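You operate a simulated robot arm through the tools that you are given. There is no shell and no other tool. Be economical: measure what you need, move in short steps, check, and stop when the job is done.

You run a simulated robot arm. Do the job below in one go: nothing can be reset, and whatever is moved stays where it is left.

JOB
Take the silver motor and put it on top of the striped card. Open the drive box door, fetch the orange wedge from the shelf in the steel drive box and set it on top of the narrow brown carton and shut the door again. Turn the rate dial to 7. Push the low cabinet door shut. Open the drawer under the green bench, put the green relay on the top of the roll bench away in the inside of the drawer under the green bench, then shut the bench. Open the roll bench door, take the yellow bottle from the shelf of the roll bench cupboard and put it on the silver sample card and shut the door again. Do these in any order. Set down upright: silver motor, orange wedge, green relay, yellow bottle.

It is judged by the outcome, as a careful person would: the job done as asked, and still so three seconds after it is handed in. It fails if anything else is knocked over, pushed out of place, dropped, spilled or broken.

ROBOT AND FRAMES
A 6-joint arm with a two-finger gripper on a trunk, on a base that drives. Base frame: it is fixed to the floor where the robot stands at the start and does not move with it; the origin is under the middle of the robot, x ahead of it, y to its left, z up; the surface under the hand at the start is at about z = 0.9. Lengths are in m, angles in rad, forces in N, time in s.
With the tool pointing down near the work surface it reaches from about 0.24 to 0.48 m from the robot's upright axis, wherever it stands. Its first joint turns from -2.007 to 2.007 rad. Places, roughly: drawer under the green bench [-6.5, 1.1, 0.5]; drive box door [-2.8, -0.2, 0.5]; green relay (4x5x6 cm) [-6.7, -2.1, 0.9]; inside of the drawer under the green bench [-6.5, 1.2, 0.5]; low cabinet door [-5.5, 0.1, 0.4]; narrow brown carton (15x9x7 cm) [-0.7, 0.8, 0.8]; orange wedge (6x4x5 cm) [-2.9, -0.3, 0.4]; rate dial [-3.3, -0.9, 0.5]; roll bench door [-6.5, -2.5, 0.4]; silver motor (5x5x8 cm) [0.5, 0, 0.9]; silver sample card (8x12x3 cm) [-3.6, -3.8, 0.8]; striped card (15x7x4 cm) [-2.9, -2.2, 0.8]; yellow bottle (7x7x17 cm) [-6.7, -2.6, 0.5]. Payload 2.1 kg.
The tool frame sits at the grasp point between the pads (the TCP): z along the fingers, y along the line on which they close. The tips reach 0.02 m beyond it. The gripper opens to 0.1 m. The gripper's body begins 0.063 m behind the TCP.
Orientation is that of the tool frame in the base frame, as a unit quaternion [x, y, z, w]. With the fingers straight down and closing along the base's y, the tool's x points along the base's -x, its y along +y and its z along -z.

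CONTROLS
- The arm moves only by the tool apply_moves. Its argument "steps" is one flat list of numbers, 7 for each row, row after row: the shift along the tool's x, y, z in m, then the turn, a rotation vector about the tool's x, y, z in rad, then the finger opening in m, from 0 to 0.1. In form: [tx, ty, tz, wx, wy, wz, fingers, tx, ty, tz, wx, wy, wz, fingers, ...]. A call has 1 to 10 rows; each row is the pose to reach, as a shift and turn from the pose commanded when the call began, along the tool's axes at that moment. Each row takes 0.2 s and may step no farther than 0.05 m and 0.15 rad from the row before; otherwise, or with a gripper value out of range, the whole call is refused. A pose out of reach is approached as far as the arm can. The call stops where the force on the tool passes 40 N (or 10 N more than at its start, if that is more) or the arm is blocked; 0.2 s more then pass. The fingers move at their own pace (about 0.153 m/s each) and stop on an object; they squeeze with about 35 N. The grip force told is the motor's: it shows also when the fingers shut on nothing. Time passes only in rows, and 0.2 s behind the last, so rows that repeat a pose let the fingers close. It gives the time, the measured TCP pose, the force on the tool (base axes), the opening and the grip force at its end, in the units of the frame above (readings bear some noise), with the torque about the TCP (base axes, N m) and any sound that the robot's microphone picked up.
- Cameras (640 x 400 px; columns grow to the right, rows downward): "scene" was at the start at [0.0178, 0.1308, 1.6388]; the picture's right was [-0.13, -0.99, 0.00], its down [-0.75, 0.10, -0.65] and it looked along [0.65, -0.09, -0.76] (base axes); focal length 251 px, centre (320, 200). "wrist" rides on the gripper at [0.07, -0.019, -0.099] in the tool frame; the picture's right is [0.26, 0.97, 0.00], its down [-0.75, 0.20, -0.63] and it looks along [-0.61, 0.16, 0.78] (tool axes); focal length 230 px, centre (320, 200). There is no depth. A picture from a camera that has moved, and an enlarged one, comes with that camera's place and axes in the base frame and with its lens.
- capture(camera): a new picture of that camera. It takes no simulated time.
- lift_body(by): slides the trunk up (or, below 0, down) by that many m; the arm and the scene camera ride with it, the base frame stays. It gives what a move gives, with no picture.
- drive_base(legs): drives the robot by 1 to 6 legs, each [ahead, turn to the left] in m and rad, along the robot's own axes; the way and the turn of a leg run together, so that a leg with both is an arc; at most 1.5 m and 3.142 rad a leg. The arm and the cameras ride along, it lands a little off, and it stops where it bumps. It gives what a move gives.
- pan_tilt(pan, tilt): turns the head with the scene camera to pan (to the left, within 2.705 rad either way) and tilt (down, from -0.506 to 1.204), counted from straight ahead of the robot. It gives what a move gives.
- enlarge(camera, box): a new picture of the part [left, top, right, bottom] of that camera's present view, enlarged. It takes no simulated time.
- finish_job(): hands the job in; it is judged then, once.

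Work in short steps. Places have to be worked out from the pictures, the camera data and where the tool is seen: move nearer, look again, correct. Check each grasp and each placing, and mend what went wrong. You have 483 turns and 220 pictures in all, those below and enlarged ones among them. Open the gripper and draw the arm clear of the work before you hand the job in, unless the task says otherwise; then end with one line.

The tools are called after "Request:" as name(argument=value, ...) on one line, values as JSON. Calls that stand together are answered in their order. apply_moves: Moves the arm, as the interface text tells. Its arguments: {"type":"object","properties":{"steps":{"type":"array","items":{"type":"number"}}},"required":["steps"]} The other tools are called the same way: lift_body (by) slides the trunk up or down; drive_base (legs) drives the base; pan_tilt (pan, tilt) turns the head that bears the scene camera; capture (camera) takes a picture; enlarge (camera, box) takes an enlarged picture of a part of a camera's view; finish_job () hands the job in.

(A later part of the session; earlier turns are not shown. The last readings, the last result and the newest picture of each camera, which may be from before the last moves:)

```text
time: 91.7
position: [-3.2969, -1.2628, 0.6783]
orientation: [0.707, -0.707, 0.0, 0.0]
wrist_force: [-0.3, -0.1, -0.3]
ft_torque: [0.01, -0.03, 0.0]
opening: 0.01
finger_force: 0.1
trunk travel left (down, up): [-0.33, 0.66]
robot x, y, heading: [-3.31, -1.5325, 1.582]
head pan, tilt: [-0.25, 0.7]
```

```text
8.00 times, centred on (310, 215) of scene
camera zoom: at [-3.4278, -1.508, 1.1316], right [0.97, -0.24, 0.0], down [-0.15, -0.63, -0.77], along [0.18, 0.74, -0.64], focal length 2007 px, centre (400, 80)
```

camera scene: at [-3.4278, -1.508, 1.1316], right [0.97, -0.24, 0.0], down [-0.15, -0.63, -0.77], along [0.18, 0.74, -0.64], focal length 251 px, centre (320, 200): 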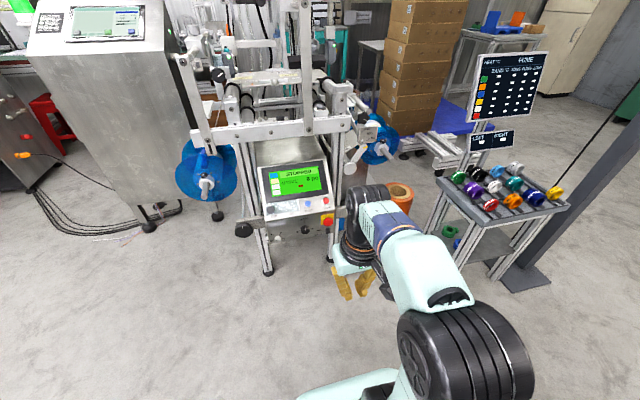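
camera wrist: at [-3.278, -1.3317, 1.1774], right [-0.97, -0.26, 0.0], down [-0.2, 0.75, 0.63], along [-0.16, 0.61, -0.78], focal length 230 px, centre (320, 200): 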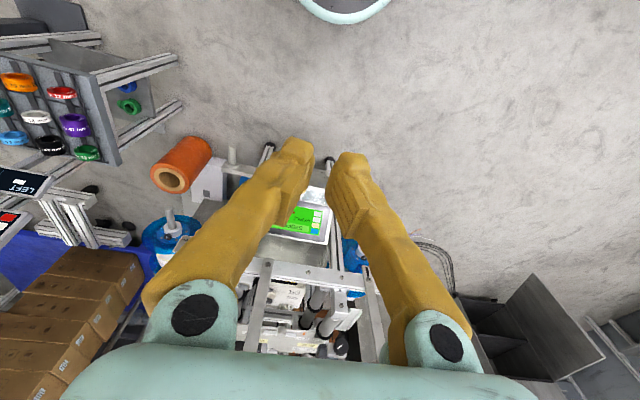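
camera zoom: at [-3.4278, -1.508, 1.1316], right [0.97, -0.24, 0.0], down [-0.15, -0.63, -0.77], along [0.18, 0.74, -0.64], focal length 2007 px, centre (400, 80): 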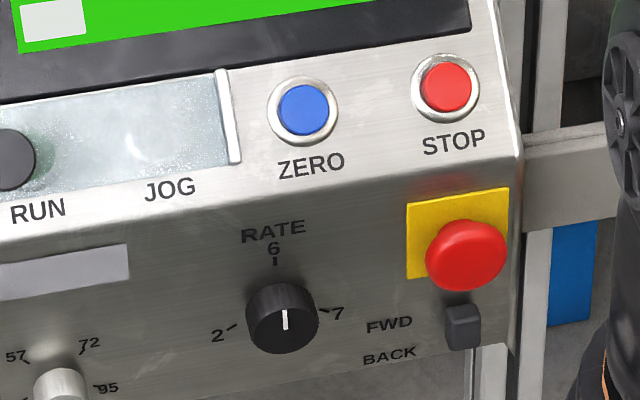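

The dial has labels 2, 6 and 7, with the pointer seemingly at 6. I put the knob face near (-3.33, -0.876, 0.445). I'll pitch the tool forward so the wrist camera faces the dial.

Request:
apply_moves(steps=[-0.01, 0.0, 0.01, 0, -0.145, 0, 0.01, -0.02, 0.0, 0.02, 0, -0.29, 0, 0.01, -0.03, 0.0, 0.03, 0, -0.435, 0, 0.01, -0.04, 0.005, 0.04, 0, -0.58, 0, 0.01, -0.05, 0.01, 0.05, 0, -0.725, 0, 0.01, -0.06, 0.015, 0.06, 0, -0.87, 0, 0.01, -0.07, 0.02, 0.07, 0, -1.015, 0, 0.01, -0.08, 0.025, 0.08, 0, -1.16, 0, 0.01, -0.09, 0.03, 0.09, 0, -1.305, 0, 0.01, -0.1, 0.03, 0.1, 0, -1.45, 0, 0.01])

Request:
capture(camera="wrist")

Request:
capture(camera="scene")

```text
time: 93.9
position: [-3.3413, -1.123, 0.5502]
orientation: [0.529, -0.529, -0.47, -0.469]
wrist_force: [-0.4, -0.4, -0.1]
ft_torque: [-0.02, 0.0, 0.0]
opening: 0.0097
finger_force: 0.1
out of reach, approached as far as the arm can: row 3, 4, 5, 6, 7, 8, 9, 10
trunk travel left (down, up): [-0.33, 0.66]
robot x, y, heading: [-3.309, -1.5316, 1.581]
head pan, tilt: [-0.25, 0.7]
```

```text
181 pictures are left
camera wrist: at [-3.3219, -1.2292, 0.4919], right [-0.97, -0.03, -0.26], down [-0.2, -0.54, 0.82], along [-0.16, 0.84, 0.51], focal length 230 px, centre (320, 200)
```

wrist: 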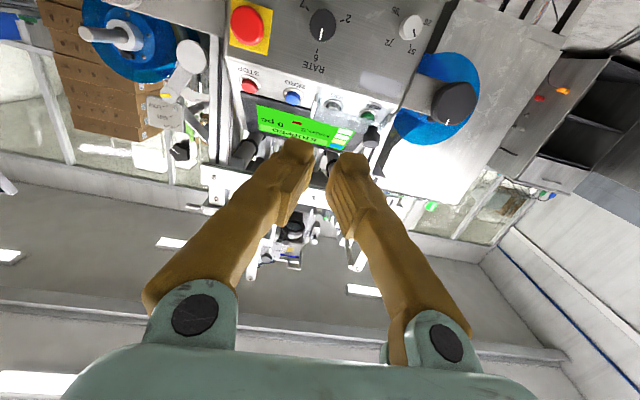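

```text
180 pictures are left
camera scene: at [-3.4282, -1.5082, 1.1316], right [0.97, -0.24, 0.0], down [-0.15, -0.62, -0.77], along [0.18, 0.74, -0.64], focal length 251 px, centre (320, 200)
```

scene: 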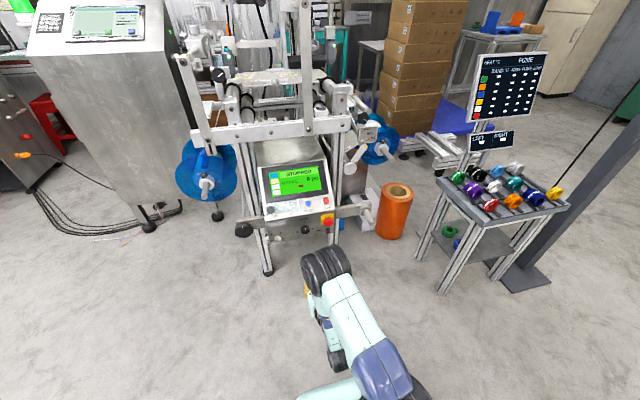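

Request:
enlarge(camera="wrist", box=[270, 0, 370, 62])

```text
6.40 times, centred on (320, 31) of wrist
camera zoom: at [-3.3219, -1.2292, 0.4919], right [-0.97, -0.03, -0.26], down [-0.2, -0.54, 0.82], along [-0.16, 0.84, 0.51], focal length 1472 px, centre (320, 1282)
```

zoom: 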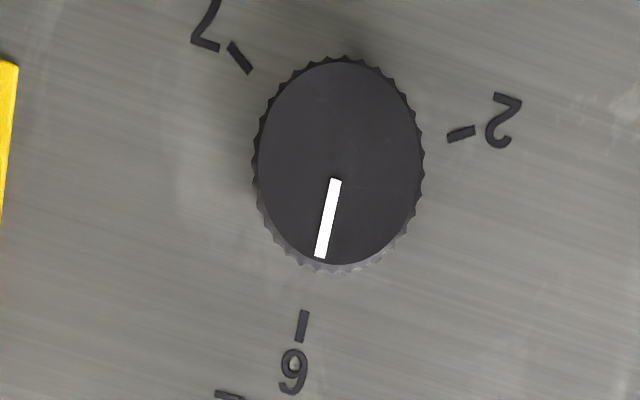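

The view shows 2, 6 and 7 ticks at -120°, 0° and +120°, with the pointer at 6. I need a 120° clockwise turn. I'll finish levelling the tool in front of the dial.

Request:
apply_moves(steps=[0.03, -0.004, 0.02, 0, -0.06, 0, 0.03, 0.06, -0.008, 0.04, 0, -0.12, 0, 0.06, 0.078, -0.012, 0.06, 0, -0.12, 0, 0.06])

Request:
capture(camera="wrist")

```text
time: 94.7
position: [-3.3304, -1.0713, 0.4631]
orientation: [0.501, -0.5, -0.5, -0.499]
wrist_force: [-0.4, -0.1, 0.3]
ft_torque: [-0.01, -0.01, -0.02]
opening: 0.0602
finger_force: 0.0
trunk travel left (down, up): [-0.33, 0.66]
robot x, y, heading: [-3.3073, -1.5294, 1.579]
head pan, tilt: [-0.25, 0.7]
```

```text
178 pictures are left
camera wrist: at [-3.3109, -1.171, 0.3934], right [-0.97, 0.0, -0.26], down [-0.2, -0.63, 0.75], along [-0.16, 0.78, 0.61], focal length 230 px, centre (320, 200)
```

wrist: 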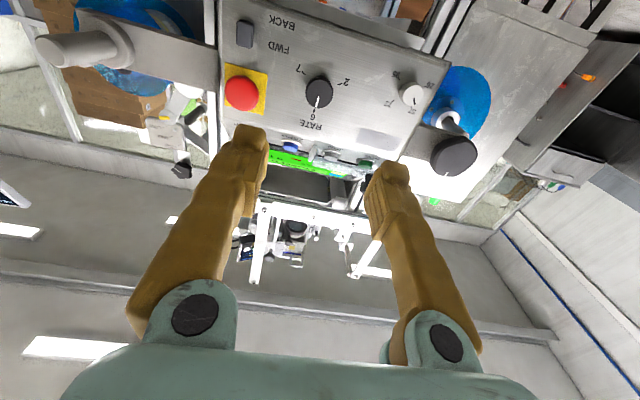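

TCP is aligned with the dial. I'll drive 0.1 nearer, then pre-rotate the gripper by -60°.

Request:
drive_base(legs=[[0.09, 0]])

Request:
apply_moves(steps=[0, 0, 0, 0, 0, -0.15, 0.06, 0, 0, 0, 0, 0, -0.3, 0.06, 0, 0, 0, 0, 0, -0.45, 0.06, 0, 0, 0, 0, 0, -0.6, 0.06, 0, 0, 0, 0, 0, -0.75, 0.06, 0, 0, 0, 0, 0, -0.9, 0.06, 0, 0, 0, 0, 0, -1.047, 0.06])

Request:
capture(camera="wrist")

```text
time: 95.8
position: [-3.332, -0.9849, 0.4633]
orientation: [0.501, -0.5, -0.5, -0.499]
wrist_force: [0.2, 0.7, 1.0]
ft_torque: [0.0, 0.0, -0.02]
opening: 0.0599
finger_force: 0.1
trunk travel left (down, up): [-0.33, 0.66]
robot x, y, heading: [-3.3099, -1.4404, 1.577]
head pan, tilt: [-0.25, 0.7]
```

```text
time: 97.4
position: [-3.3298, -0.9838, 0.465]
orientation: [0.684, -0.182, -0.182, -0.683]
wrist_force: [-0.6, 0.4, -0.5]
ft_torque: [-0.01, -0.03, 0.03]
opening: 0.0599
finger_force: 0.1
trunk travel left (down, up): [-0.33, 0.66]
robot x, y, heading: [-3.3076, -1.4423, 1.582]
head pan, tilt: [-0.25, 0.7]
```

```text
177 pictures are left
camera wrist: at [-3.2595, -1.0819, 0.4451], right [-0.26, 0.0, -0.97], down [-0.75, -0.63, 0.2], along [-0.61, 0.78, 0.16], focal length 230 px, centre (320, 200)
```

wrist: 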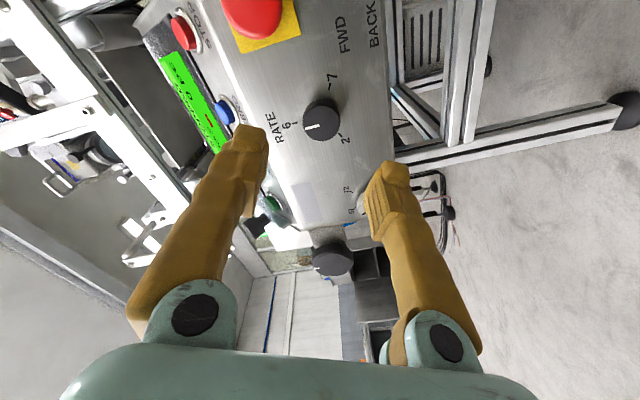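

Still aligned within 3 mm. Advance to the knob and grip it gently.

Request:
apply_moves(steps=[0, 0, 0.04, 0, 0, 0, 0.06, 0, 0, 0.075, 0, 0, 0, 0.06, 0, 0, 0.088, 0, 0, 0, 0.06])

Request:
capture(camera="wrist")

```text
time: 98.2
position: [-3.3298, -0.8948, 0.4638]
orientation: [0.684, -0.182, -0.183, -0.682]
wrist_force: [-0.7, -9.3, -0.3]
ft_torque: [0.31, 0.02, -0.17]
opening: 0.06
finger_force: 0.3
trunk travel left (down, up): [-0.33, 0.66]
robot x, y, heading: [-3.3096, -1.4408, 1.578]
head pan, tilt: [-0.25, 0.7]
```

```text
176 pictures are left
camera wrist: at [-3.2604, -0.9932, 0.4448], right [-0.26, 0.0, -0.97], down [-0.75, -0.63, 0.2], along [-0.61, 0.78, 0.16], focal length 230 px, centre (320, 200)
```

wrist: 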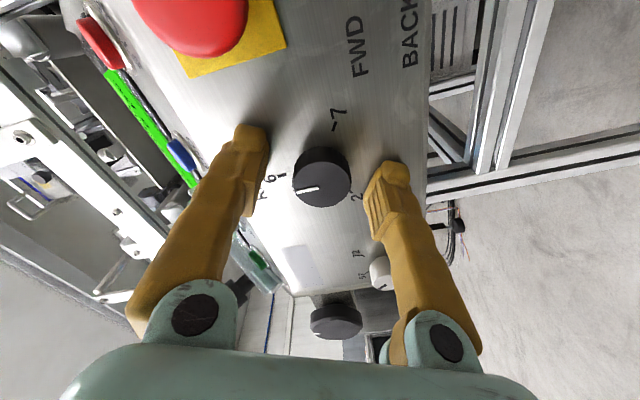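

Light contact with the panel (9 N); back off 4 mm and close on the knob.

Request:
apply_moves(steps=[0, 0, -0.004, 0, 0, 0, 0.06, 0, 0, -0.004, 0, 0, 0, 0.02, 0, 0, -0.004, 0, 0, 0, 0.02])

Request:
capture(camera="wrist")

```text
time: 99.0
position: [-3.3307, -0.8983, 0.4624]
orientation: [0.684, -0.183, -0.183, -0.682]
wrist_force: [-0.1, 2.7, -1.5]
ft_torque: [-0.03, -0.01, -0.01]
opening: 0.0305
finger_force: 45.6
trunk travel left (down, up): [-0.33, 0.66]
robot x, y, heading: [-3.3093, -1.4414, 1.579]
head pan, tilt: [-0.25, 0.7]
```

```text
175 pictures are left
camera wrist: at [-3.2606, -0.9967, 0.4442], right [-0.26, 0.0, -0.97], down [-0.75, -0.63, 0.2], along [-0.61, 0.78, 0.16], focal length 230 px, centre (320, 200)
```

wrist: 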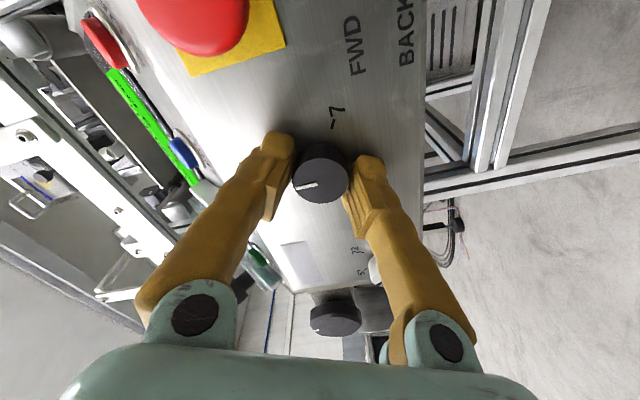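

Gripped at 3.05 cm. Now turn +120° in 14 rows over two calls, checking between.

Request:
apply_moves(steps=[0, 0, 0, 0, 0, 0.15, 0.02, 0, 0, 0, 0, 0, 0.3, 0.02, 0, 0, 0, 0, 0, 0.45, 0.02, 0, 0, 0, 0, 0, 0.6, 0.02, 0, 0, 0, 0, 0, 0.75, 0.02, 0, 0, 0, 0, 0, 0.9, 0.02, 0, 0, 0, 0, 0, 1.05, 0.02])

Request:
capture(camera="wrist")

```text
time: 100.6
position: [-3.329, -0.8988, 0.465]
orientation: [-0.498, 0.502, 0.502, 0.498]
wrist_force: [10.2, 23.6, 7.9]
ft_torque: [-0.18, -0.02, -0.13]
opening: 0.0308
finger_force: 44.7
trunk travel left (down, up): [-0.33, 0.66]
robot x, y, heading: [-3.3096, -1.4402, 1.573]
head pan, tilt: [-0.25, 0.7]
```

```text
174 pictures are left
camera wrist: at [-3.3111, -0.9969, 0.3938], right [-0.97, 0.0, -0.25], down [-0.2, -0.63, 0.75], along [-0.16, 0.78, 0.61], focal length 230 px, centre (320, 200)
```

wrist: 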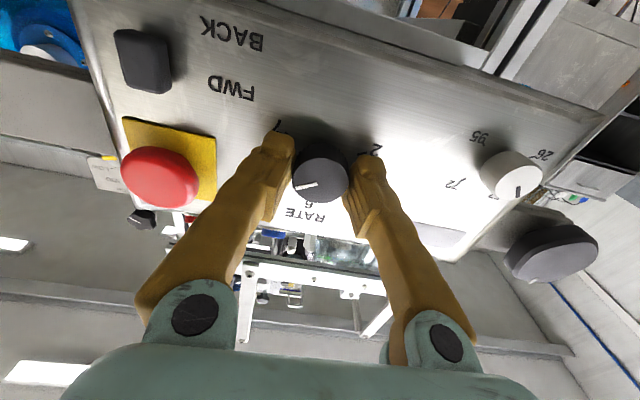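

The knob turns with the fingers (60° so far). Continue the remaining 60°.

Request:
apply_moves(steps=[0, 0, 0, 0, 0, 0.15, 0.02, 0, 0, 0, 0, 0, 0.3, 0.02, 0, 0, 0, 0, 0, 0.45, 0.02, 0, 0, 0, 0, 0, 0.6, 0.02, 0, 0, 0, 0, 0, 0.75, 0.02, 0, 0, 0, 0, 0, 0.9, 0.02, 0, 0, 0, 0, 0, 1.047, 0.02])

Request:
capture(camera="wrist")

```text
time: 102.2
position: [-3.3299, -0.8995, 0.463]
orientation: [-0.18, 0.684, 0.683, 0.181]
wrist_force: [23.5, 23.0, 9.0]
ft_torque: [0.18, -0.03, -0.5]
opening: 0.0307
finger_force: 44.7
trunk travel left (down, up): [-0.33, 0.66]
robot x, y, heading: [-3.313, -1.4406, 1.572]
head pan, tilt: [-0.25, 0.7]
```

```text
173 pictures are left
camera wrist: at [-3.38, -0.9975, 0.4122], right [-0.7, 0.0, 0.71], down [0.55, -0.63, 0.55], along [0.45, 0.78, 0.44], focal length 230 px, centre (320, 200)
```

wrist: 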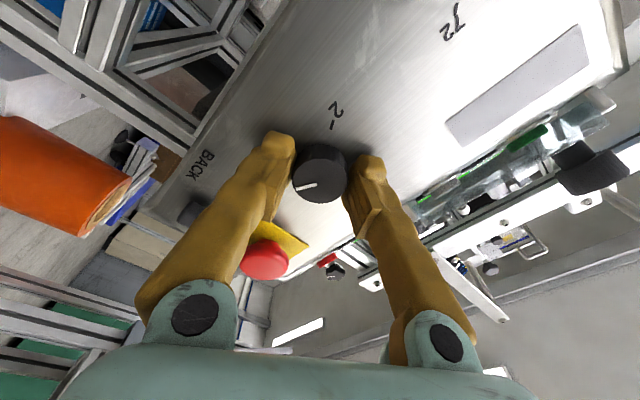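

The knob followed through. Release and back straight off, then check where the pointer settles.

Request:
apply_moves(steps=[0, 0, 0, 0, 0, 0, 0.05, 0, 0, 0, 0, 0, 0, 0.06, 0, 0, -0.04, 0, 0, 0, 0.06, 0, 0, -0.085, 0, 0, 0, 0.06])

Request:
enlarge(camera="wrist", box=[260, 60, 400, 148])

```text
time: 103.2
position: [-3.3318, -0.9834, 0.4653]
orientation: [-0.183, 0.683, 0.683, 0.181]
wrist_force: [-0.3, 0.3, 0.4]
ft_torque: [0.02, -0.02, -0.02]
opening: 0.0599
finger_force: 0.1
trunk travel left (down, up): [-0.33, 0.66]
robot x, y, heading: [-3.313, -1.4424, 1.579]
head pan, tilt: [-0.25, 0.7]
```

```text
4.55 times, centred on (330, 104) of wrist
camera zoom: at [-3.3819, -1.0823, 0.4146], right [-0.7, 0.0, 0.71], down [0.55, -0.63, 0.55], along [0.45, 0.78, 0.44], focal length 1046 px, centre (274, 636)
```

zoom: 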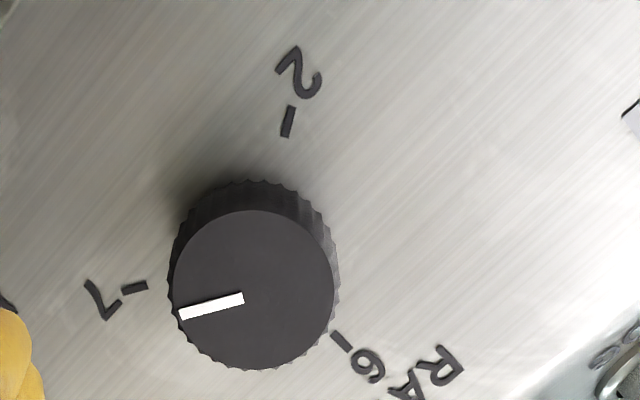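

The pointer lines up with the 7 tick. I'll back off, square the tool again and look toward the low cabinet door.

Request:
drive_base(legs=[[-0.12, 0]])

Request:
apply_moves(steps=[0, 0, 0, 0, 0, -0.15, 0.04, 0, 0, 0, 0, 0, -0.3, 0.02, 0, 0, 0, 0, 0, -0.45, 0.0, 0, 0, 0, 0, 0, -0.6, 0.0, 0, 0, 0, 0, 0, -0.75, 0.0, 0, 0, 0, 0, 0, -0.9, 0.0, 0, 0, 0, 0, 0, -1.047, 0.0])

Request:
pan_tilt(pan=0.8, tilt=0.3)

Request:
capture(camera="scene")

```text
time: 104.4
position: [-3.33, -1.1036, 0.4654]
orientation: [-0.182, 0.683, 0.683, 0.182]
wrist_force: [-0.8, -0.5, -0.2]
ft_torque: [0.0, 0.03, 0.0]
opening: 0.0603
finger_force: 0.0
trunk travel left (down, up): [-0.33, 0.66]
robot x, y, heading: [-3.308, -1.562, 1.579]
head pan, tilt: [-0.25, 0.7]
```

```text
time: 106.0
position: [-3.3292, -1.1045, 0.4639]
orientation: [-0.499, 0.501, 0.499, 0.501]
wrist_force: [0.4, -0.3, 0.0]
ft_torque: [-0.02, 0.0, 0.01]
opening: 0.0002
finger_force: 29.2
trunk travel left (down, up): [-0.33, 0.66]
robot x, y, heading: [-3.3087, -1.5594, 1.578]
head pan, tilt: [-0.25, 0.7]
```

```text
time: 107.3
position: [-3.3305, -1.1032, 0.4647]
orientation: [-0.499, 0.502, 0.501, 0.499]
wrist_force: [0.4, 0.0, 0.1]
ft_torque: [0.01, 0.02, 0.0]
opening: 0.0001
finger_force: 29.5
trunk travel left (down, up): [-0.33, 0.66]
robot x, y, heading: [-3.3081, -1.5616, 1.576]
head pan, tilt: [0.799, 0.3]
```

```text
171 pictures are left
camera scene: at [-3.5156, -1.5572, 1.1677], right [0.69, 0.72, 0.0], down [0.21, -0.21, -0.96], along [-0.69, 0.66, -0.3], focal length 251 px, centre (320, 200)
```

scene: 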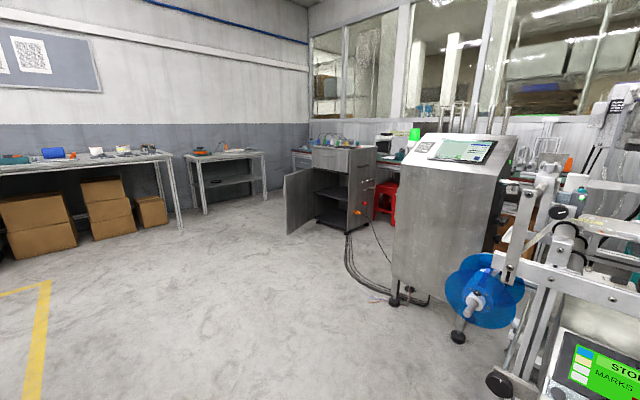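

The low cabinet's door is hinged at its left and stands open about 90°. I'll drive west along the clear aisle toward its outer side and look again.

Request:
drive_base(legs=[[0, 1.565], [1.2, 0], [1.2, 0], [0, -1.3]])

Request:
pan_tilt(pan=0, tilt=0.4)

Request:
capture(camera="scene")

```text
time: 126.0
position: [-5.8538, -1.2008, 0.4642]
orientation: [-0.574, 0.414, 0.575, 0.411]
wrist_force: [0.0, 0.7, 0.7]
ft_torque: [-0.03, -0.01, -0.01]
opening: 0.0
finger_force: 29.4
trunk travel left (down, up): [-0.33, 0.66]
robot x, y, heading: [-5.6901, -1.629, 1.904]
head pan, tilt: [0.799, 0.3]
```

```text
time: 127.2
position: [-5.8541, -1.2016, 0.4652]
orientation: [-0.574, 0.414, 0.575, 0.41]
wrist_force: [-0.6, 0.2, -0.4]
ft_torque: [0.0, 0.0, 0.05]
opening: 0.0
finger_force: 29.4
trunk travel left (down, up): [-0.33, 0.66]
robot x, y, heading: [-5.6886, -1.6304, 1.904]
head pan, tilt: [0.0, 0.4]
```

```text
170 pictures are left
camera scene: at [-5.8299, -1.6428, 1.1585], right [0.94, 0.33, 0.0], down [0.13, -0.37, -0.92], along [-0.3, 0.87, -0.39], focal length 251 px, centre (320, 200)
```

scene: 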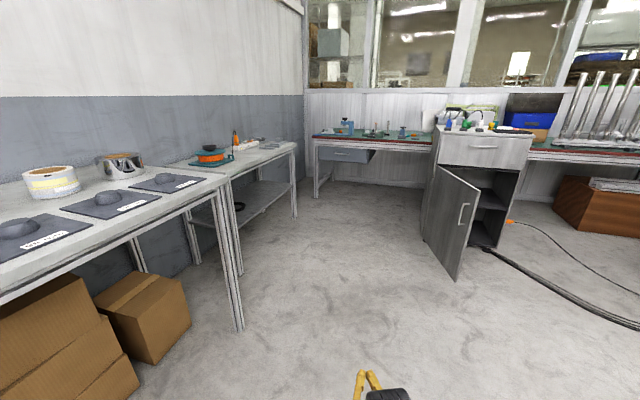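

The door is open about 75°, hinged at about (-5.61, 0.28) with its free edge near (-5.42, -0.12). I'll lower the tool below the handle and line up to push along 63°.

Request:
lift_body(by=-0.11)

Request:
drive_base(legs=[[0, -0.22], [0.82, 0], [0, -0.584]])

Request:
capture(camera="scene")

Request:
capture(camera="wrist")

```text
time: 128.6
position: [-5.8538, -1.2018, 0.3556]
orientation: [-0.574, 0.413, 0.575, 0.411]
wrist_force: [-0.9, 0.1, 0.5]
ft_torque: [0.02, 0.0, -0.01]
opening: 0.0
finger_force: 29.3
trunk travel left (down, up): [-0.22, 0.77]
robot x, y, heading: [-5.6902, -1.6318, 1.904]
head pan, tilt: [0.0, 0.4]
```

```text
time: 135.3
position: [-5.5905, -0.3933, 0.3547]
orientation: [-0.369, 0.603, 0.371, 0.602]
wrist_force: [0.9, -0.2, -0.4]
ft_torque: [0.03, -0.03, 0.03]
opening: 0.0
finger_force: 29.1
trunk travel left (down, up): [-0.22, 0.77]
robot x, y, heading: [-5.7778, -0.8115, 1.109]
head pan, tilt: [0.0, 0.4]
```

```text
169 pictures are left
camera scene: at [-5.8901, -0.7192, 1.0485], right [0.89, -0.45, 0.0], down [-0.17, -0.35, -0.92], along [0.41, 0.82, -0.39], focal length 251 px, centre (320, 200)
```

scene: 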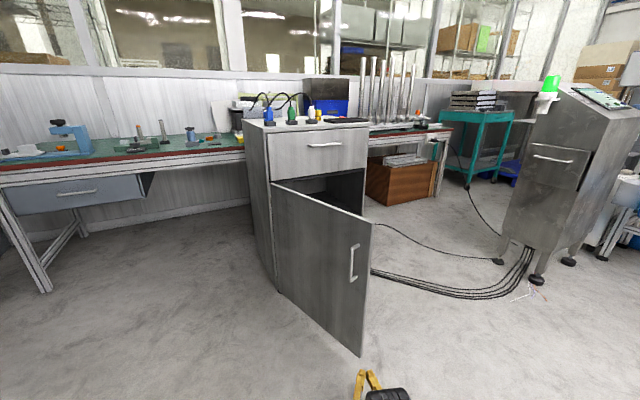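

```text
168 pictures are left
camera wrist: at [-5.6183, -0.4903, 0.2856], right [-0.86, 0.44, -0.26], down [-0.46, -0.47, 0.75], along [0.21, 0.77, 0.61], focal length 230 px, centre (320, 200)
```

wrist: 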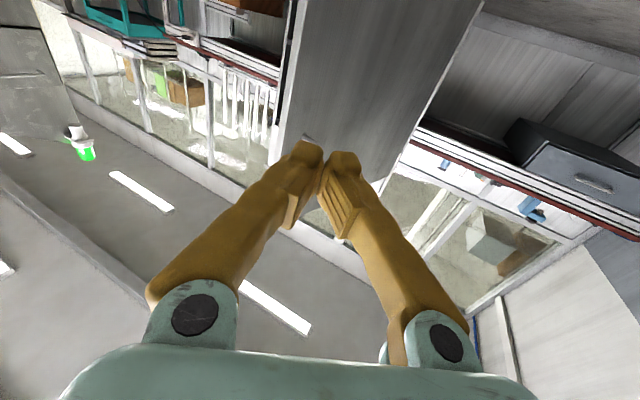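

Geometry confirmed: pushing straight ahead meets the door near its free edge below the handle. I'll drive in and push.

Request:
drive_base(legs=[[0.26, 0]])

Request:
drive_base(legs=[[0.25, 0]])

Request:
capture(camera="scene")

```text
time: 137.2
position: [-5.4738, -0.1604, 0.3544]
orientation: [-0.369, 0.604, 0.371, 0.601]
wrist_force: [-0.5, -0.7, 0.5]
ft_torque: [0.01, -0.01, 0.0]
opening: 0.0004
finger_force: 30.1
trunk travel left (down, up): [-0.22, 0.77]
robot x, y, heading: [-5.6636, -0.5795, 1.112]
head pan, tilt: [0.0, 0.4]
```

```text
time: 139.0
position: [-5.3652, 0.0608, 0.3548]
orientation: [-0.369, 0.603, 0.371, 0.602]
wrist_force: [0.3, -0.4, -0.4]
ft_torque: [0.03, -0.02, 0.0]
opening: 0.0
finger_force: 29.7
trunk travel left (down, up): [-0.22, 0.77]
robot x, y, heading: [-5.558, -0.3568, 1.11]
head pan, tilt: [0.0, 0.4]
```

```text
167 pictures are left
camera scene: at [-5.6633, -0.2647, 1.0485], right [0.9, -0.45, 0.0], down [-0.17, -0.35, -0.92], along [0.41, 0.82, -0.39], focal length 251 px, centre (320, 200)
```

scene: 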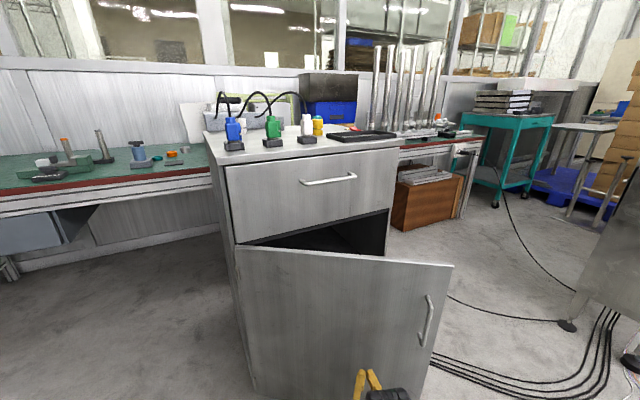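

The door is swinging shut. I'll extend the arm to push further.

Request:
apply_moves(steps=[0, 0, 0.04, 0, 0, 0, 0, 0, 0, 0.08, 0, 0, 0, 0, 0, 0, 0.12, 0, 0, 0, 0])

Request:
capture(camera="scene")

```text
time: 139.8
position: [-5.3079, 0.1671, 0.3557]
orientation: [-0.371, 0.603, 0.371, 0.6]
wrist_force: [0.1, 0.4, 1.1]
ft_torque: [0.0, 0.01, 0.01]
opening: 0.0
finger_force: 29.2
trunk travel left (down, up): [-0.22, 0.77]
robot x, y, heading: [-5.5513, -0.3606, 1.114]
head pan, tilt: [0.0, 0.4]
```

```text
166 pictures are left
camera scene: at [-5.6633, -0.2647, 1.0485], right [0.9, -0.45, 0.0], down [-0.17, -0.35, -0.92], along [0.41, 0.82, -0.39], focal length 251 px, centre (320, 200)
```

scene: 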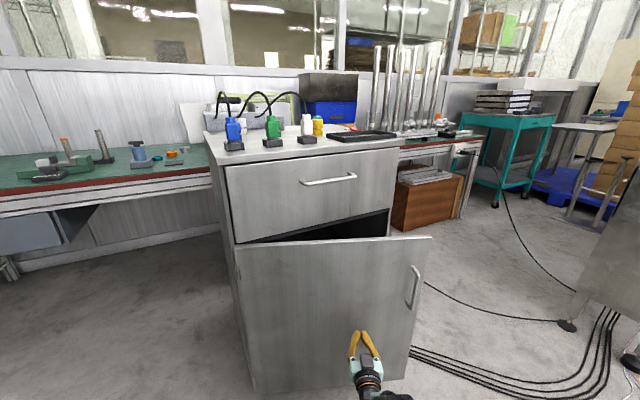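

Request:
drive_base(legs=[[0.06, 0]])

Request:
apply_moves(steps=[0, 0, 0.015, 0, 0, 0, 0, 0, 0, 0.03, 0, 0, 0, 0])

Request:
capture(camera="scene")

```text
time: 140.8
position: [-5.2835, 0.2199, 0.3547]
orientation: [-0.369, 0.604, 0.371, 0.602]
wrist_force: [0.4, -0.5, -0.1]
ft_torque: [0.0, 0.02, 0.03]
opening: 0.0
finger_force: 29.5
trunk travel left (down, up): [-0.22, 0.77]
robot x, y, heading: [-5.526, -0.3054, 1.109]
head pan, tilt: [0.0, 0.4]
```

```text
time: 141.4
position: [-5.2693, 0.2453, 0.3564]
orientation: [-0.37, 0.603, 0.371, 0.602]
wrist_force: [-0.1, -0.6, -0.1]
ft_torque: [-0.03, 0.0, -0.01]
opening: 0.0
finger_force: 29.5
trunk travel left (down, up): [-0.22, 0.77]
robot x, y, heading: [-5.5266, -0.3035, 1.113]
head pan, tilt: [0.0, 0.4]
```

```text
165 pictures are left
camera scene: at [-5.6371, -0.2119, 1.0485], right [0.9, -0.45, 0.0], down [-0.17, -0.35, -0.92], along [0.41, 0.82, -0.39], focal length 251 px, centre (320, 200)
```

scene: 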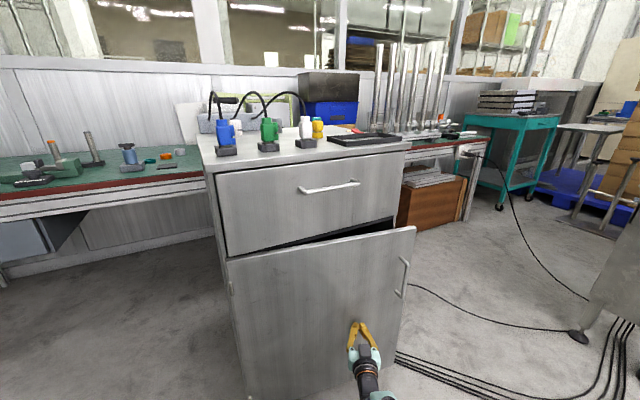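

Almost closed; keep pushing in small steps watching the force.

Request:
apply_moves(steps=[0, 0, 0.015, 0, 0, 0, 0, 0, 0, 0.03, 0, 0, 0, 0, 0, 0, 0.045, 0, 0, 0, 0, 0, 0, 0.06, 0, 0, 0, 0])

Request:
capture(camera="scene")

```text
time: 142.4
position: [-5.2539, 0.2781, 0.3647]
orientation: [-0.369, 0.604, 0.37, 0.602]
wrist_force: [0.4, -0.7, -0.6]
ft_torque: [0.05, 0.01, -0.04]
opening: 0.0001
finger_force: 29.5
out of reach, approached as far as the arm can: row 3, 4
trunk travel left (down, up): [-0.22, 0.77]
robot x, y, heading: [-5.5258, -0.3027, 1.118]
head pan, tilt: [0.0, 0.4]
```

```text
164 pictures are left
camera scene: at [-5.637, -0.2118, 1.0485], right [0.9, -0.45, 0.0], down [-0.17, -0.35, -0.92], along [0.41, 0.82, -0.39], focal length 251 px, centre (320, 200)
```

scene: 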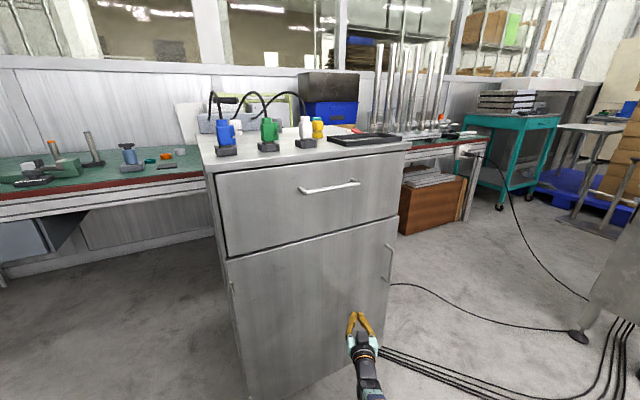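

Nearly flush. Push a little more with the base to be sure it is home.

Request:
drive_base(legs=[[0.03, 0]])

Request:
enlarge(camera="scene", box=[200, 150, 440, 300])

```text
time: 143.2
position: [-5.2424, 0.3033, 0.3648]
orientation: [-0.369, 0.604, 0.371, 0.601]
wrist_force: [0.8, -0.4, -0.5]
ft_torque: [-0.02, 0.0, -0.01]
opening: 0.0001
finger_force: 29.8
trunk travel left (down, up): [-0.22, 0.77]
robot x, y, heading: [-5.5153, -0.2791, 1.107]
head pan, tilt: [0.0, 0.4]
```

```text
2.67 times, centred on (320, 225) of scene
camera zoom: at [-5.6239, -0.1853, 1.0485], right [0.9, -0.45, 0.0], down [-0.17, -0.35, -0.92], along [0.41, 0.82, -0.39], focal length 669 px, centre (320, 133)
```

zoom: 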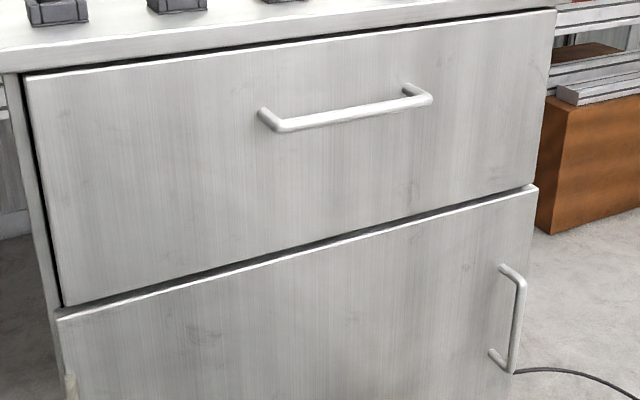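

Request:
drive_base(legs=[[0.02, 0]])

Request:
drive_base(legs=[[0.015, 0]])

Request:
enlarge(camera="scene", box=[200, 150, 440, 300])

```text
time: 144.0
position: [-5.236, 0.3082, 0.3633]
orientation: [-0.367, 0.606, 0.369, 0.602]
wrist_force: [-2.6, -17.1, 5.4]
ft_torque: [0.08, -0.01, 0.06]
opening: 0.0
finger_force: 29.2
trunk travel left (down, up): [-0.22, 0.77]
robot x, y, heading: [-5.5103, -0.2716, 1.1]
head pan, tilt: [0.0, 0.4]
stopped in leg 1: the force on the tool passed its limit at 108 N (the readings are from after the stop); the commanded pose is now the measured one
```

```text
time: 144.7
position: [-5.2355, 0.3078, 0.3626]
orientation: [-0.366, 0.607, 0.367, 0.602]
wrist_force: [-3.3, -13.7, 3.3]
ft_torque: [0.07, 0.02, 0.08]
opening: 0.0
finger_force: 29.7
trunk travel left (down, up): [-0.22, 0.77]
robot x, y, heading: [-5.5082, -0.2694, 1.098]
head pan, tilt: [0.0, 0.4]
stopped in leg 1: the force on the tool passed its limit at 68 N (the readings are from after the stop); the commanded pose is now the measured one
```

```text
2.67 times, centred on (320, 225) of scene
camera zoom: at [-5.6197, -0.178, 1.0485], right [0.89, -0.45, 0.0], down [-0.18, -0.35, -0.92], along [0.42, 0.82, -0.39], focal length 669 px, centre (320, 133)
```

zoom: 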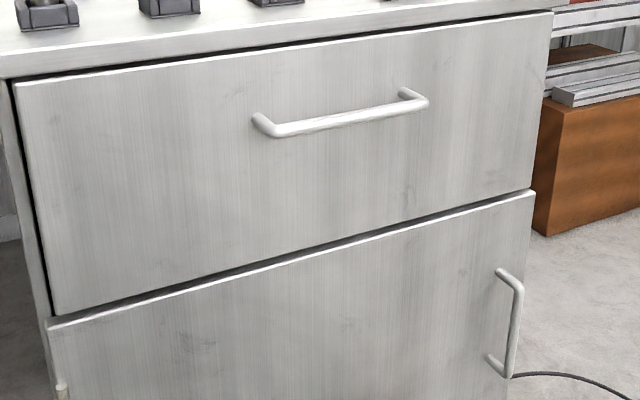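

The door is home (firm stop felt). I'll back off and look at the green bench drawer.

Request:
drive_base(legs=[[-0.3, 0]])

Request:
pan_tilt(pan=0.9, tilt=0.4)

Request:
capture(camera="scene")

```text
time: 146.7
position: [-5.367, 0.0434, 0.3602]
orientation: [-0.365, 0.609, 0.365, 0.602]
wrist_force: [0.0, -0.1, -0.8]
ft_torque: [0.0, 0.02, -0.02]
opening: 0.0003
finger_force: 29.3
trunk travel left (down, up): [-0.22, 0.77]
robot x, y, heading: [-5.6414, -0.5331, 1.097]
head pan, tilt: [0.0, 0.4]
```

```text
time: 147.9
position: [-5.3671, 0.0441, 0.3598]
orientation: [-0.367, 0.607, 0.367, 0.602]
wrist_force: [-0.5, -0.2, 0.0]
ft_torque: [-0.02, 0.02, -0.01]
opening: 0.0
finger_force: 29.6
trunk travel left (down, up): [-0.22, 0.77]
robot x, y, heading: [-5.6443, -0.5356, 1.097]
head pan, tilt: [0.901, 0.4]
```

```text
161 pictures are left
camera scene: at [-5.8332, -0.4382, 1.0485], right [0.91, 0.42, 0.0], down [0.16, -0.35, -0.92], along [-0.38, 0.84, -0.39], focal length 251 px, centre (320, 200)
```

scene: 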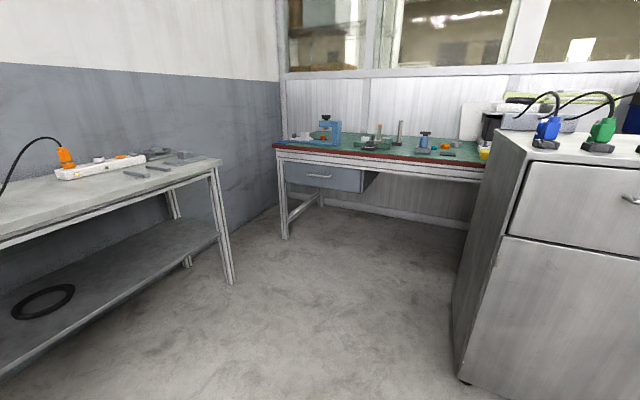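

The drawer handle is at about (-6.49, 1.0, 0.55). I'll retract the arm, raise to that height, and drive in front of it, staying clear of the table on the left.

Request:
apply_moves(steps=[0, 0, -0.04, 0, 0, 0, 0, 0, 0, -0.08, 0, 0, 0, 0, 0, 0, -0.12, 0, 0, 0, 0, 0, 0, -0.16, 0, 0, 0, 0])

Request:
lift_body(by=0.19)

Request:
drive_base(legs=[[0, 1.2], [0.95, 0], [0, -0.727]])

Request:
pan_tilt(pan=0.1, tilt=0.6)

Request:
capture(camera="scene")

Request:
capture(camera="wrist")

```text
time: 149.1
position: [-5.4036, -0.0262, 0.2909]
orientation: [-0.342, 0.583, 0.382, 0.63]
wrist_force: [0.0, 0.2, -0.5]
ft_torque: [0.04, 0.0, 0.02]
opening: 0.0
finger_force: 29.4
out of reach, approached as far as the arm can: row 1, 2, 3, 4
trunk travel left (down, up): [-0.22, 0.77]
robot x, y, heading: [-5.6444, -0.5327, 1.101]
head pan, tilt: [0.901, 0.4]
stopped in row 4: the arm was blocked; the commanded pose is now the measured one
```

```text
time: 151.2
position: [-5.4048, -0.0264, 0.4825]
orientation: [-0.342, 0.583, 0.383, 0.63]
wrist_force: [0.0, 0.5, -0.1]
ft_torque: [0.0, 0.0, -0.03]
opening: 0.0002
finger_force: 29.6
trunk travel left (down, up): [-0.41, 0.58]
robot x, y, heading: [-5.6452, -0.5327, 1.101]
head pan, tilt: [0.901, 0.4]
```

```text
time: 161.0
position: [-6.2723, 0.7588, 0.4813]
orientation: [-0.465, 0.49, 0.516, 0.527]
wrist_force: [0.0, -0.3, 0.2]
ft_torque: [0.03, 0.01, 0.01]
opening: 0.0
finger_force: 29.3
trunk travel left (down, up): [-0.41, 0.58]
robot x, y, heading: [-6.2591, 0.1967, 1.555]
head pan, tilt: [0.901, 0.4]
```

```text
time: 162.2
position: [-6.2705, 0.7589, 0.4832]
orientation: [-0.465, 0.49, 0.516, 0.527]
wrist_force: [0.3, 0.1, 0.0]
ft_torque: [0.01, 0.02, 0.01]
opening: 0.0002
finger_force: 29.8
trunk travel left (down, up): [-0.41, 0.58]
robot x, y, heading: [-6.2593, 0.1963, 1.559]
head pan, tilt: [0.099, 0.6]
```

```text
160 pictures are left
camera scene: at [-6.4078, 0.2287, 1.2203], right [1.0, 0.09, 0.0], down [0.05, -0.56, -0.83], along [-0.07, 0.82, -0.56], focal length 251 px, centre (320, 200)
```

scene: 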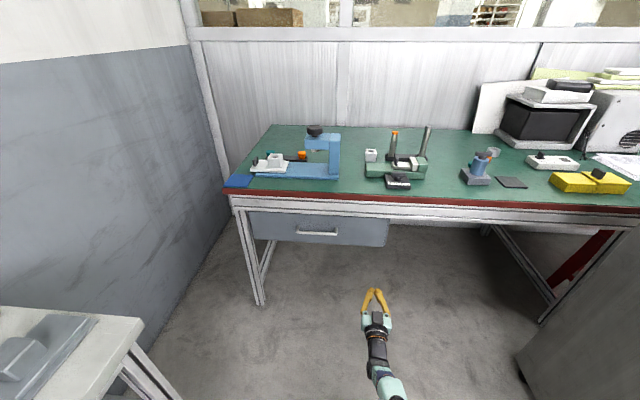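

```text
159 pictures are left
camera wrist: at [-6.2563, 0.6661, 0.4038], right [-0.97, 0.05, -0.24], down [-0.21, -0.69, 0.7], along [-0.13, 0.73, 0.68], focal length 230 px, centre (320, 200)
```

wrist: 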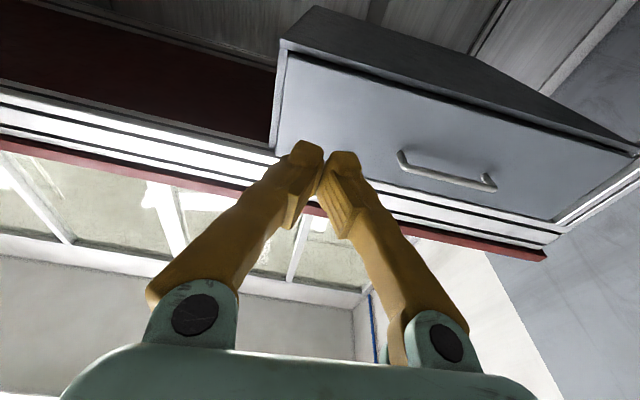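

Handle triangulated at (-6.478, 0.959, 0.565). First level the tool, then roll it 90° so the fingers straddle the bar.

Request:
apply_moves(steps=[0, 0, 0, -0.018, 0.045, 0, 0.0, -0.02, 0.02, 0, -0.035, 0.0876, 0, 0.0, -0.06, 0.05, -0.0, -0.035, 0.0876, 0, 0.03])

Request:
apply_moves(steps=[0, 0, 0, 0, 0, -0.15, 0.05, 0, 0, 0, 0, 0, -0.3, 0.06, 0, 0, 0, 0, 0, -0.45, 0.06, 0, 0, 0, 0, 0, -0.6, 0.06, 0, 0, 0, 0, 0, -0.75, 0.06, 0, 0, 0, 0, 0, -0.9, 0.06, 0, 0, 0, 0, 0, -1.05, 0.06, 0, 0, 0, 0, 0, -1.2, 0.06, 0, 0, 0, 0, 0, -1.35, 0.06, 0, 0, 0, 0, 0, -1.5, 0.06])

Request:
capture(camera="wrist")

```text
time: 163.0
position: [-6.299, 0.7814, 0.486]
orientation: [-0.497, 0.503, 0.503, 0.496]
wrist_force: [0.8, -0.2, 0.5]
ft_torque: [-0.01, 0.01, -0.01]
opening: 0.03
finger_force: 0.0
out of reach, approached as far as the arm can: row 1, 2, 3
trunk travel left (down, up): [-0.41, 0.58]
robot x, y, heading: [-6.2588, 0.1997, 1.558]
head pan, tilt: [0.099, 0.6]
```

```text
time: 165.2
position: [-6.2989, 0.7806, 0.486]
orientation: [-0.706, 0.028, 0.03, 0.707]
wrist_force: [0.3, -0.3, -0.6]
ft_torque: [0.04, -0.01, 0.02]
opening: 0.0599
finger_force: 0.1
trunk travel left (down, up): [-0.41, 0.58]
robot x, y, heading: [-6.2586, 0.1895, 1.564]
head pan, tilt: [0.099, 0.6]
```

```text
158 pictures are left
camera wrist: at [-6.2273, 0.6826, 0.4983], right [0.18, 0.0, -0.98], down [-0.76, -0.63, -0.14], along [-0.62, 0.78, -0.11], focal length 230 px, centre (320, 200)
```

wrist: 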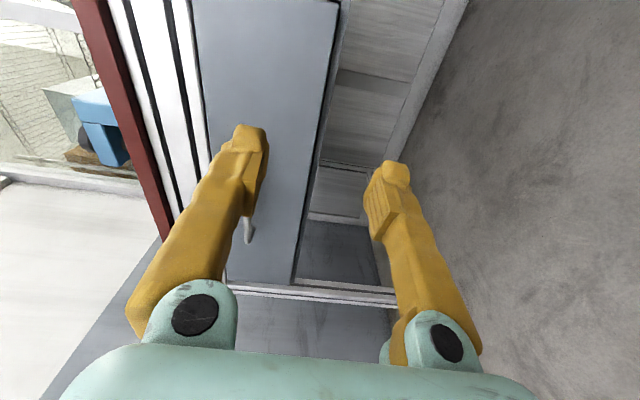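

Raise 0.08, drive 0.1 nearer, then shift left to face the handle.

Request:
lift_body(by=0.08)

Request:
drive_base(legs=[[0.09, 0]])

Request:
apply_moves(steps=[-0.045, 0, 0, 0, 0, -0.03, 0.06, -0.09, 0, 0, 0, 0, -0.06, 0.06, -0.135, 0, 0, 0, 0, -0.07, 0.06, -0.175, 0, 0, 0, 0, -0.07, 0.06])

Request:
capture(camera="wrist")

Request:
capture(camera="scene")

```text
time: 166.3
position: [-6.3005, 0.7802, 0.5653]
orientation: [-0.706, 0.028, 0.031, 0.707]
wrist_force: [0.4, -0.1, -0.3]
ft_torque: [-0.02, -0.03, 0.0]
opening: 0.0599
finger_force: 0.1
trunk travel left (down, up): [-0.49, 0.5]
robot x, y, heading: [-6.2624, 0.1958, 1.555]
head pan, tilt: [0.099, 0.6]
```

```text
time: 167.4
position: [-6.2972, 0.87, 0.5653]
orientation: [0.707, -0.029, -0.03, -0.706]
wrist_force: [-0.1, 0.1, -0.2]
ft_torque: [0.03, -0.04, 0.0]
opening: 0.0598
finger_force: 0.1
trunk travel left (down, up): [-0.49, 0.5]
robot x, y, heading: [-6.2595, 0.2851, 1.556]
head pan, tilt: [0.099, 0.6]
```

```text
time: 168.4
position: [-6.4338, 0.8539, 0.5951]
orientation: [-0.707, 0.004, 0.006, 0.707]
wrist_force: [0.5, -0.7, -0.5]
ft_torque: [0.0, -0.05, 0.02]
opening: 0.0599
finger_force: 0.0
out of reach, approached as far as the arm can: row 2, 3, 4
trunk travel left (down, up): [-0.49, 0.5]
robot x, y, heading: [-6.2601, 0.2892, 1.558]
head pan, tilt: [0.099, 0.6]
```

```text
157 pictures are left
camera wrist: at [-6.3628, 0.7546, 0.6125], right [0.24, 0.0, -0.97], down [-0.75, -0.63, -0.19], along [-0.61, 0.78, -0.15], focal length 230 px, centre (320, 200)
```

wrist: 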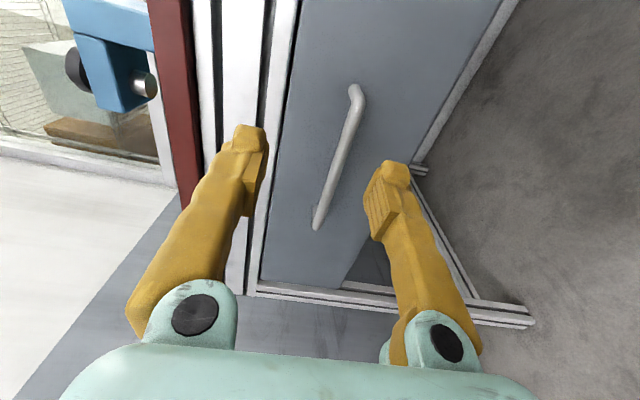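

```text
156 pictures are left
camera scene: at [-6.4063, 0.3186, 1.3003], right [1.0, 0.08, 0.0], down [0.05, -0.56, -0.82], along [-0.07, 0.82, -0.57], focal length 251 px, centre (320, 200)
```

scene: 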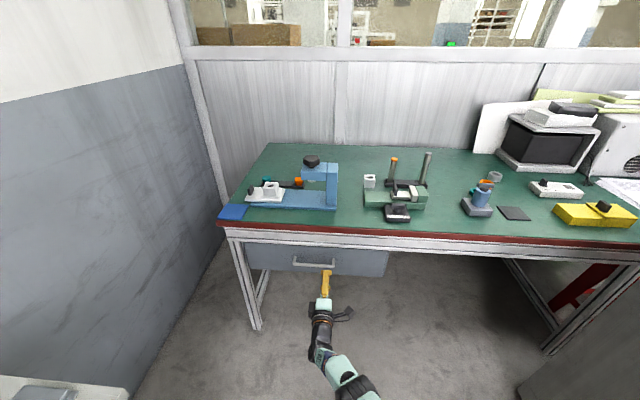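

The arm is at its lateral limit; I'll drive 0.06 closer, then correct height and x with the arm.

Request:
drive_base(legs=[[0.06, 0]])

Request:
apply_moves(steps=[-0.01, 0.015, -0.01, 0, 0, 0, 0.06, -0.02, 0.03, -0.02, 0, 0, 0, 0.06])

Request:
capture(camera="wrist")

```text
time: 169.4
position: [-6.4328, 0.9135, 0.5932]
orientation: [-0.707, 0.004, 0.007, 0.707]
wrist_force: [0.0, -0.2, 0.2]
ft_torque: [-0.02, 0.03, -0.01]
opening: 0.06
finger_force: 0.0
trunk travel left (down, up): [-0.49, 0.5]
robot x, y, heading: [-6.2562, 0.3465, 1.558]
head pan, tilt: [0.099, 0.6]
```

```text
time: 170.0
position: [-6.439, 0.8938, 0.5821]
orientation: [-0.707, 0.011, 0.0, 0.707]
wrist_force: [-0.5, 0.4, -0.1]
ft_torque: [0.01, -0.01, 0.0]
opening: 0.0601
finger_force: 0.0
out of reach, approached as far as the arm can: row 1, 2
trunk travel left (down, up): [-0.49, 0.5]
robot x, y, heading: [-6.2567, 0.3502, 1.561]
head pan, tilt: [0.099, 0.6]
```

```text
155 pictures are left
camera wrist: at [-6.3708, 0.7943, 0.5995], right [0.24, 0.0, -0.97], down [-0.76, -0.62, -0.19], along [-0.6, 0.79, -0.15], focal length 230 px, centre (320, 200)
```

wrist: 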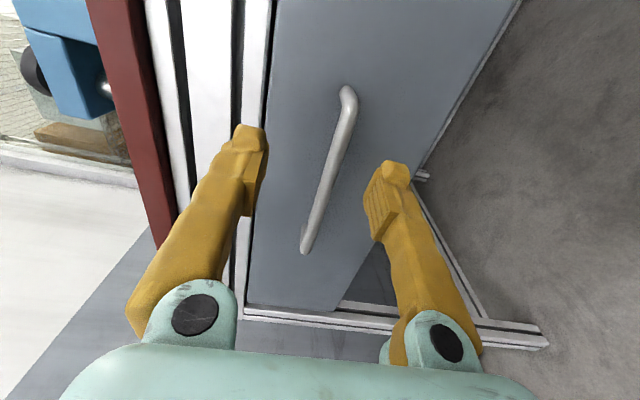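

Request:
lift_body(by=-0.015)

Request:
drive_base(legs=[[0.055, 0]])

Request:
capture(camera="wrist")

```text
time: 170.6
position: [-6.4412, 0.8926, 0.5681]
orientation: [-0.706, 0.01, 0.002, 0.708]
wrist_force: [-1.1, 0.2, 0.4]
ft_torque: [-0.04, 0.0, 0.0]
opening: 0.06
finger_force: 0.1
trunk travel left (down, up): [-0.475, 0.515]
robot x, y, heading: [-6.2557, 0.3433, 1.558]
head pan, tilt: [0.099, 0.6]
```

```text
time: 171.6
position: [-6.4429, 0.95, 0.5697]
orientation: [-0.707, 0.009, 0.003, 0.707]
wrist_force: [0.3, -0.9, -0.5]
ft_torque: [-0.03, -0.01, -0.06]
opening: 0.0601
finger_force: 0.0
trunk travel left (down, up): [-0.475, 0.515]
robot x, y, heading: [-6.2593, 0.4035, 1.556]
head pan, tilt: [0.099, 0.6]
```

```text
154 pictures are left
camera wrist: at [-6.3733, 0.8506, 0.586], right [0.24, 0.0, -0.97], down [-0.76, -0.62, -0.19], along [-0.6, 0.78, -0.15], focal length 230 px, centre (320, 200)
```

wrist: 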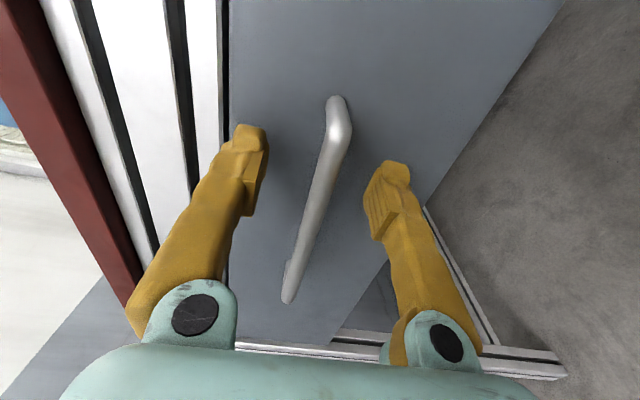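

The bar lies between the fingers. Close on it.

Request:
apply_moves(steps=[0, 0, 0, 0, 0, 0, 0.03, 0, 0, 0, 0, 0, 0, 0.0, 0, 0, 0, 0, 0, 0, 0.0])

Request:
capture(camera="wrist")

```text
time: 172.4
position: [-6.4419, 0.9511, 0.568]
orientation: [-0.707, 0.01, 0.002, 0.707]
wrist_force: [2.8, -0.2, -10.9]
ft_torque: [-0.06, -0.57, 0.04]
opening: 0.0062
finger_force: 32.2
trunk travel left (down, up): [-0.475, 0.515]
robot x, y, heading: [-6.2548, 0.4024, 1.555]
head pan, tilt: [0.099, 0.6]
```

```text
153 pictures are left
camera wrist: at [-6.3725, 0.8516, 0.5853], right [0.24, 0.0, -0.97], down [-0.76, -0.62, -0.19], along [-0.6, 0.78, -0.15], focal length 230 px, centre (320, 200)
```

wrist: 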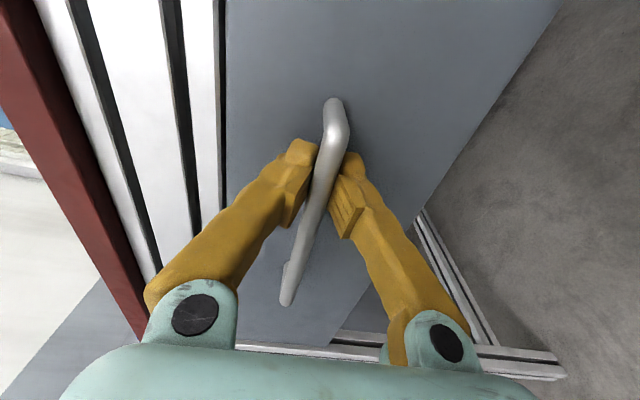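

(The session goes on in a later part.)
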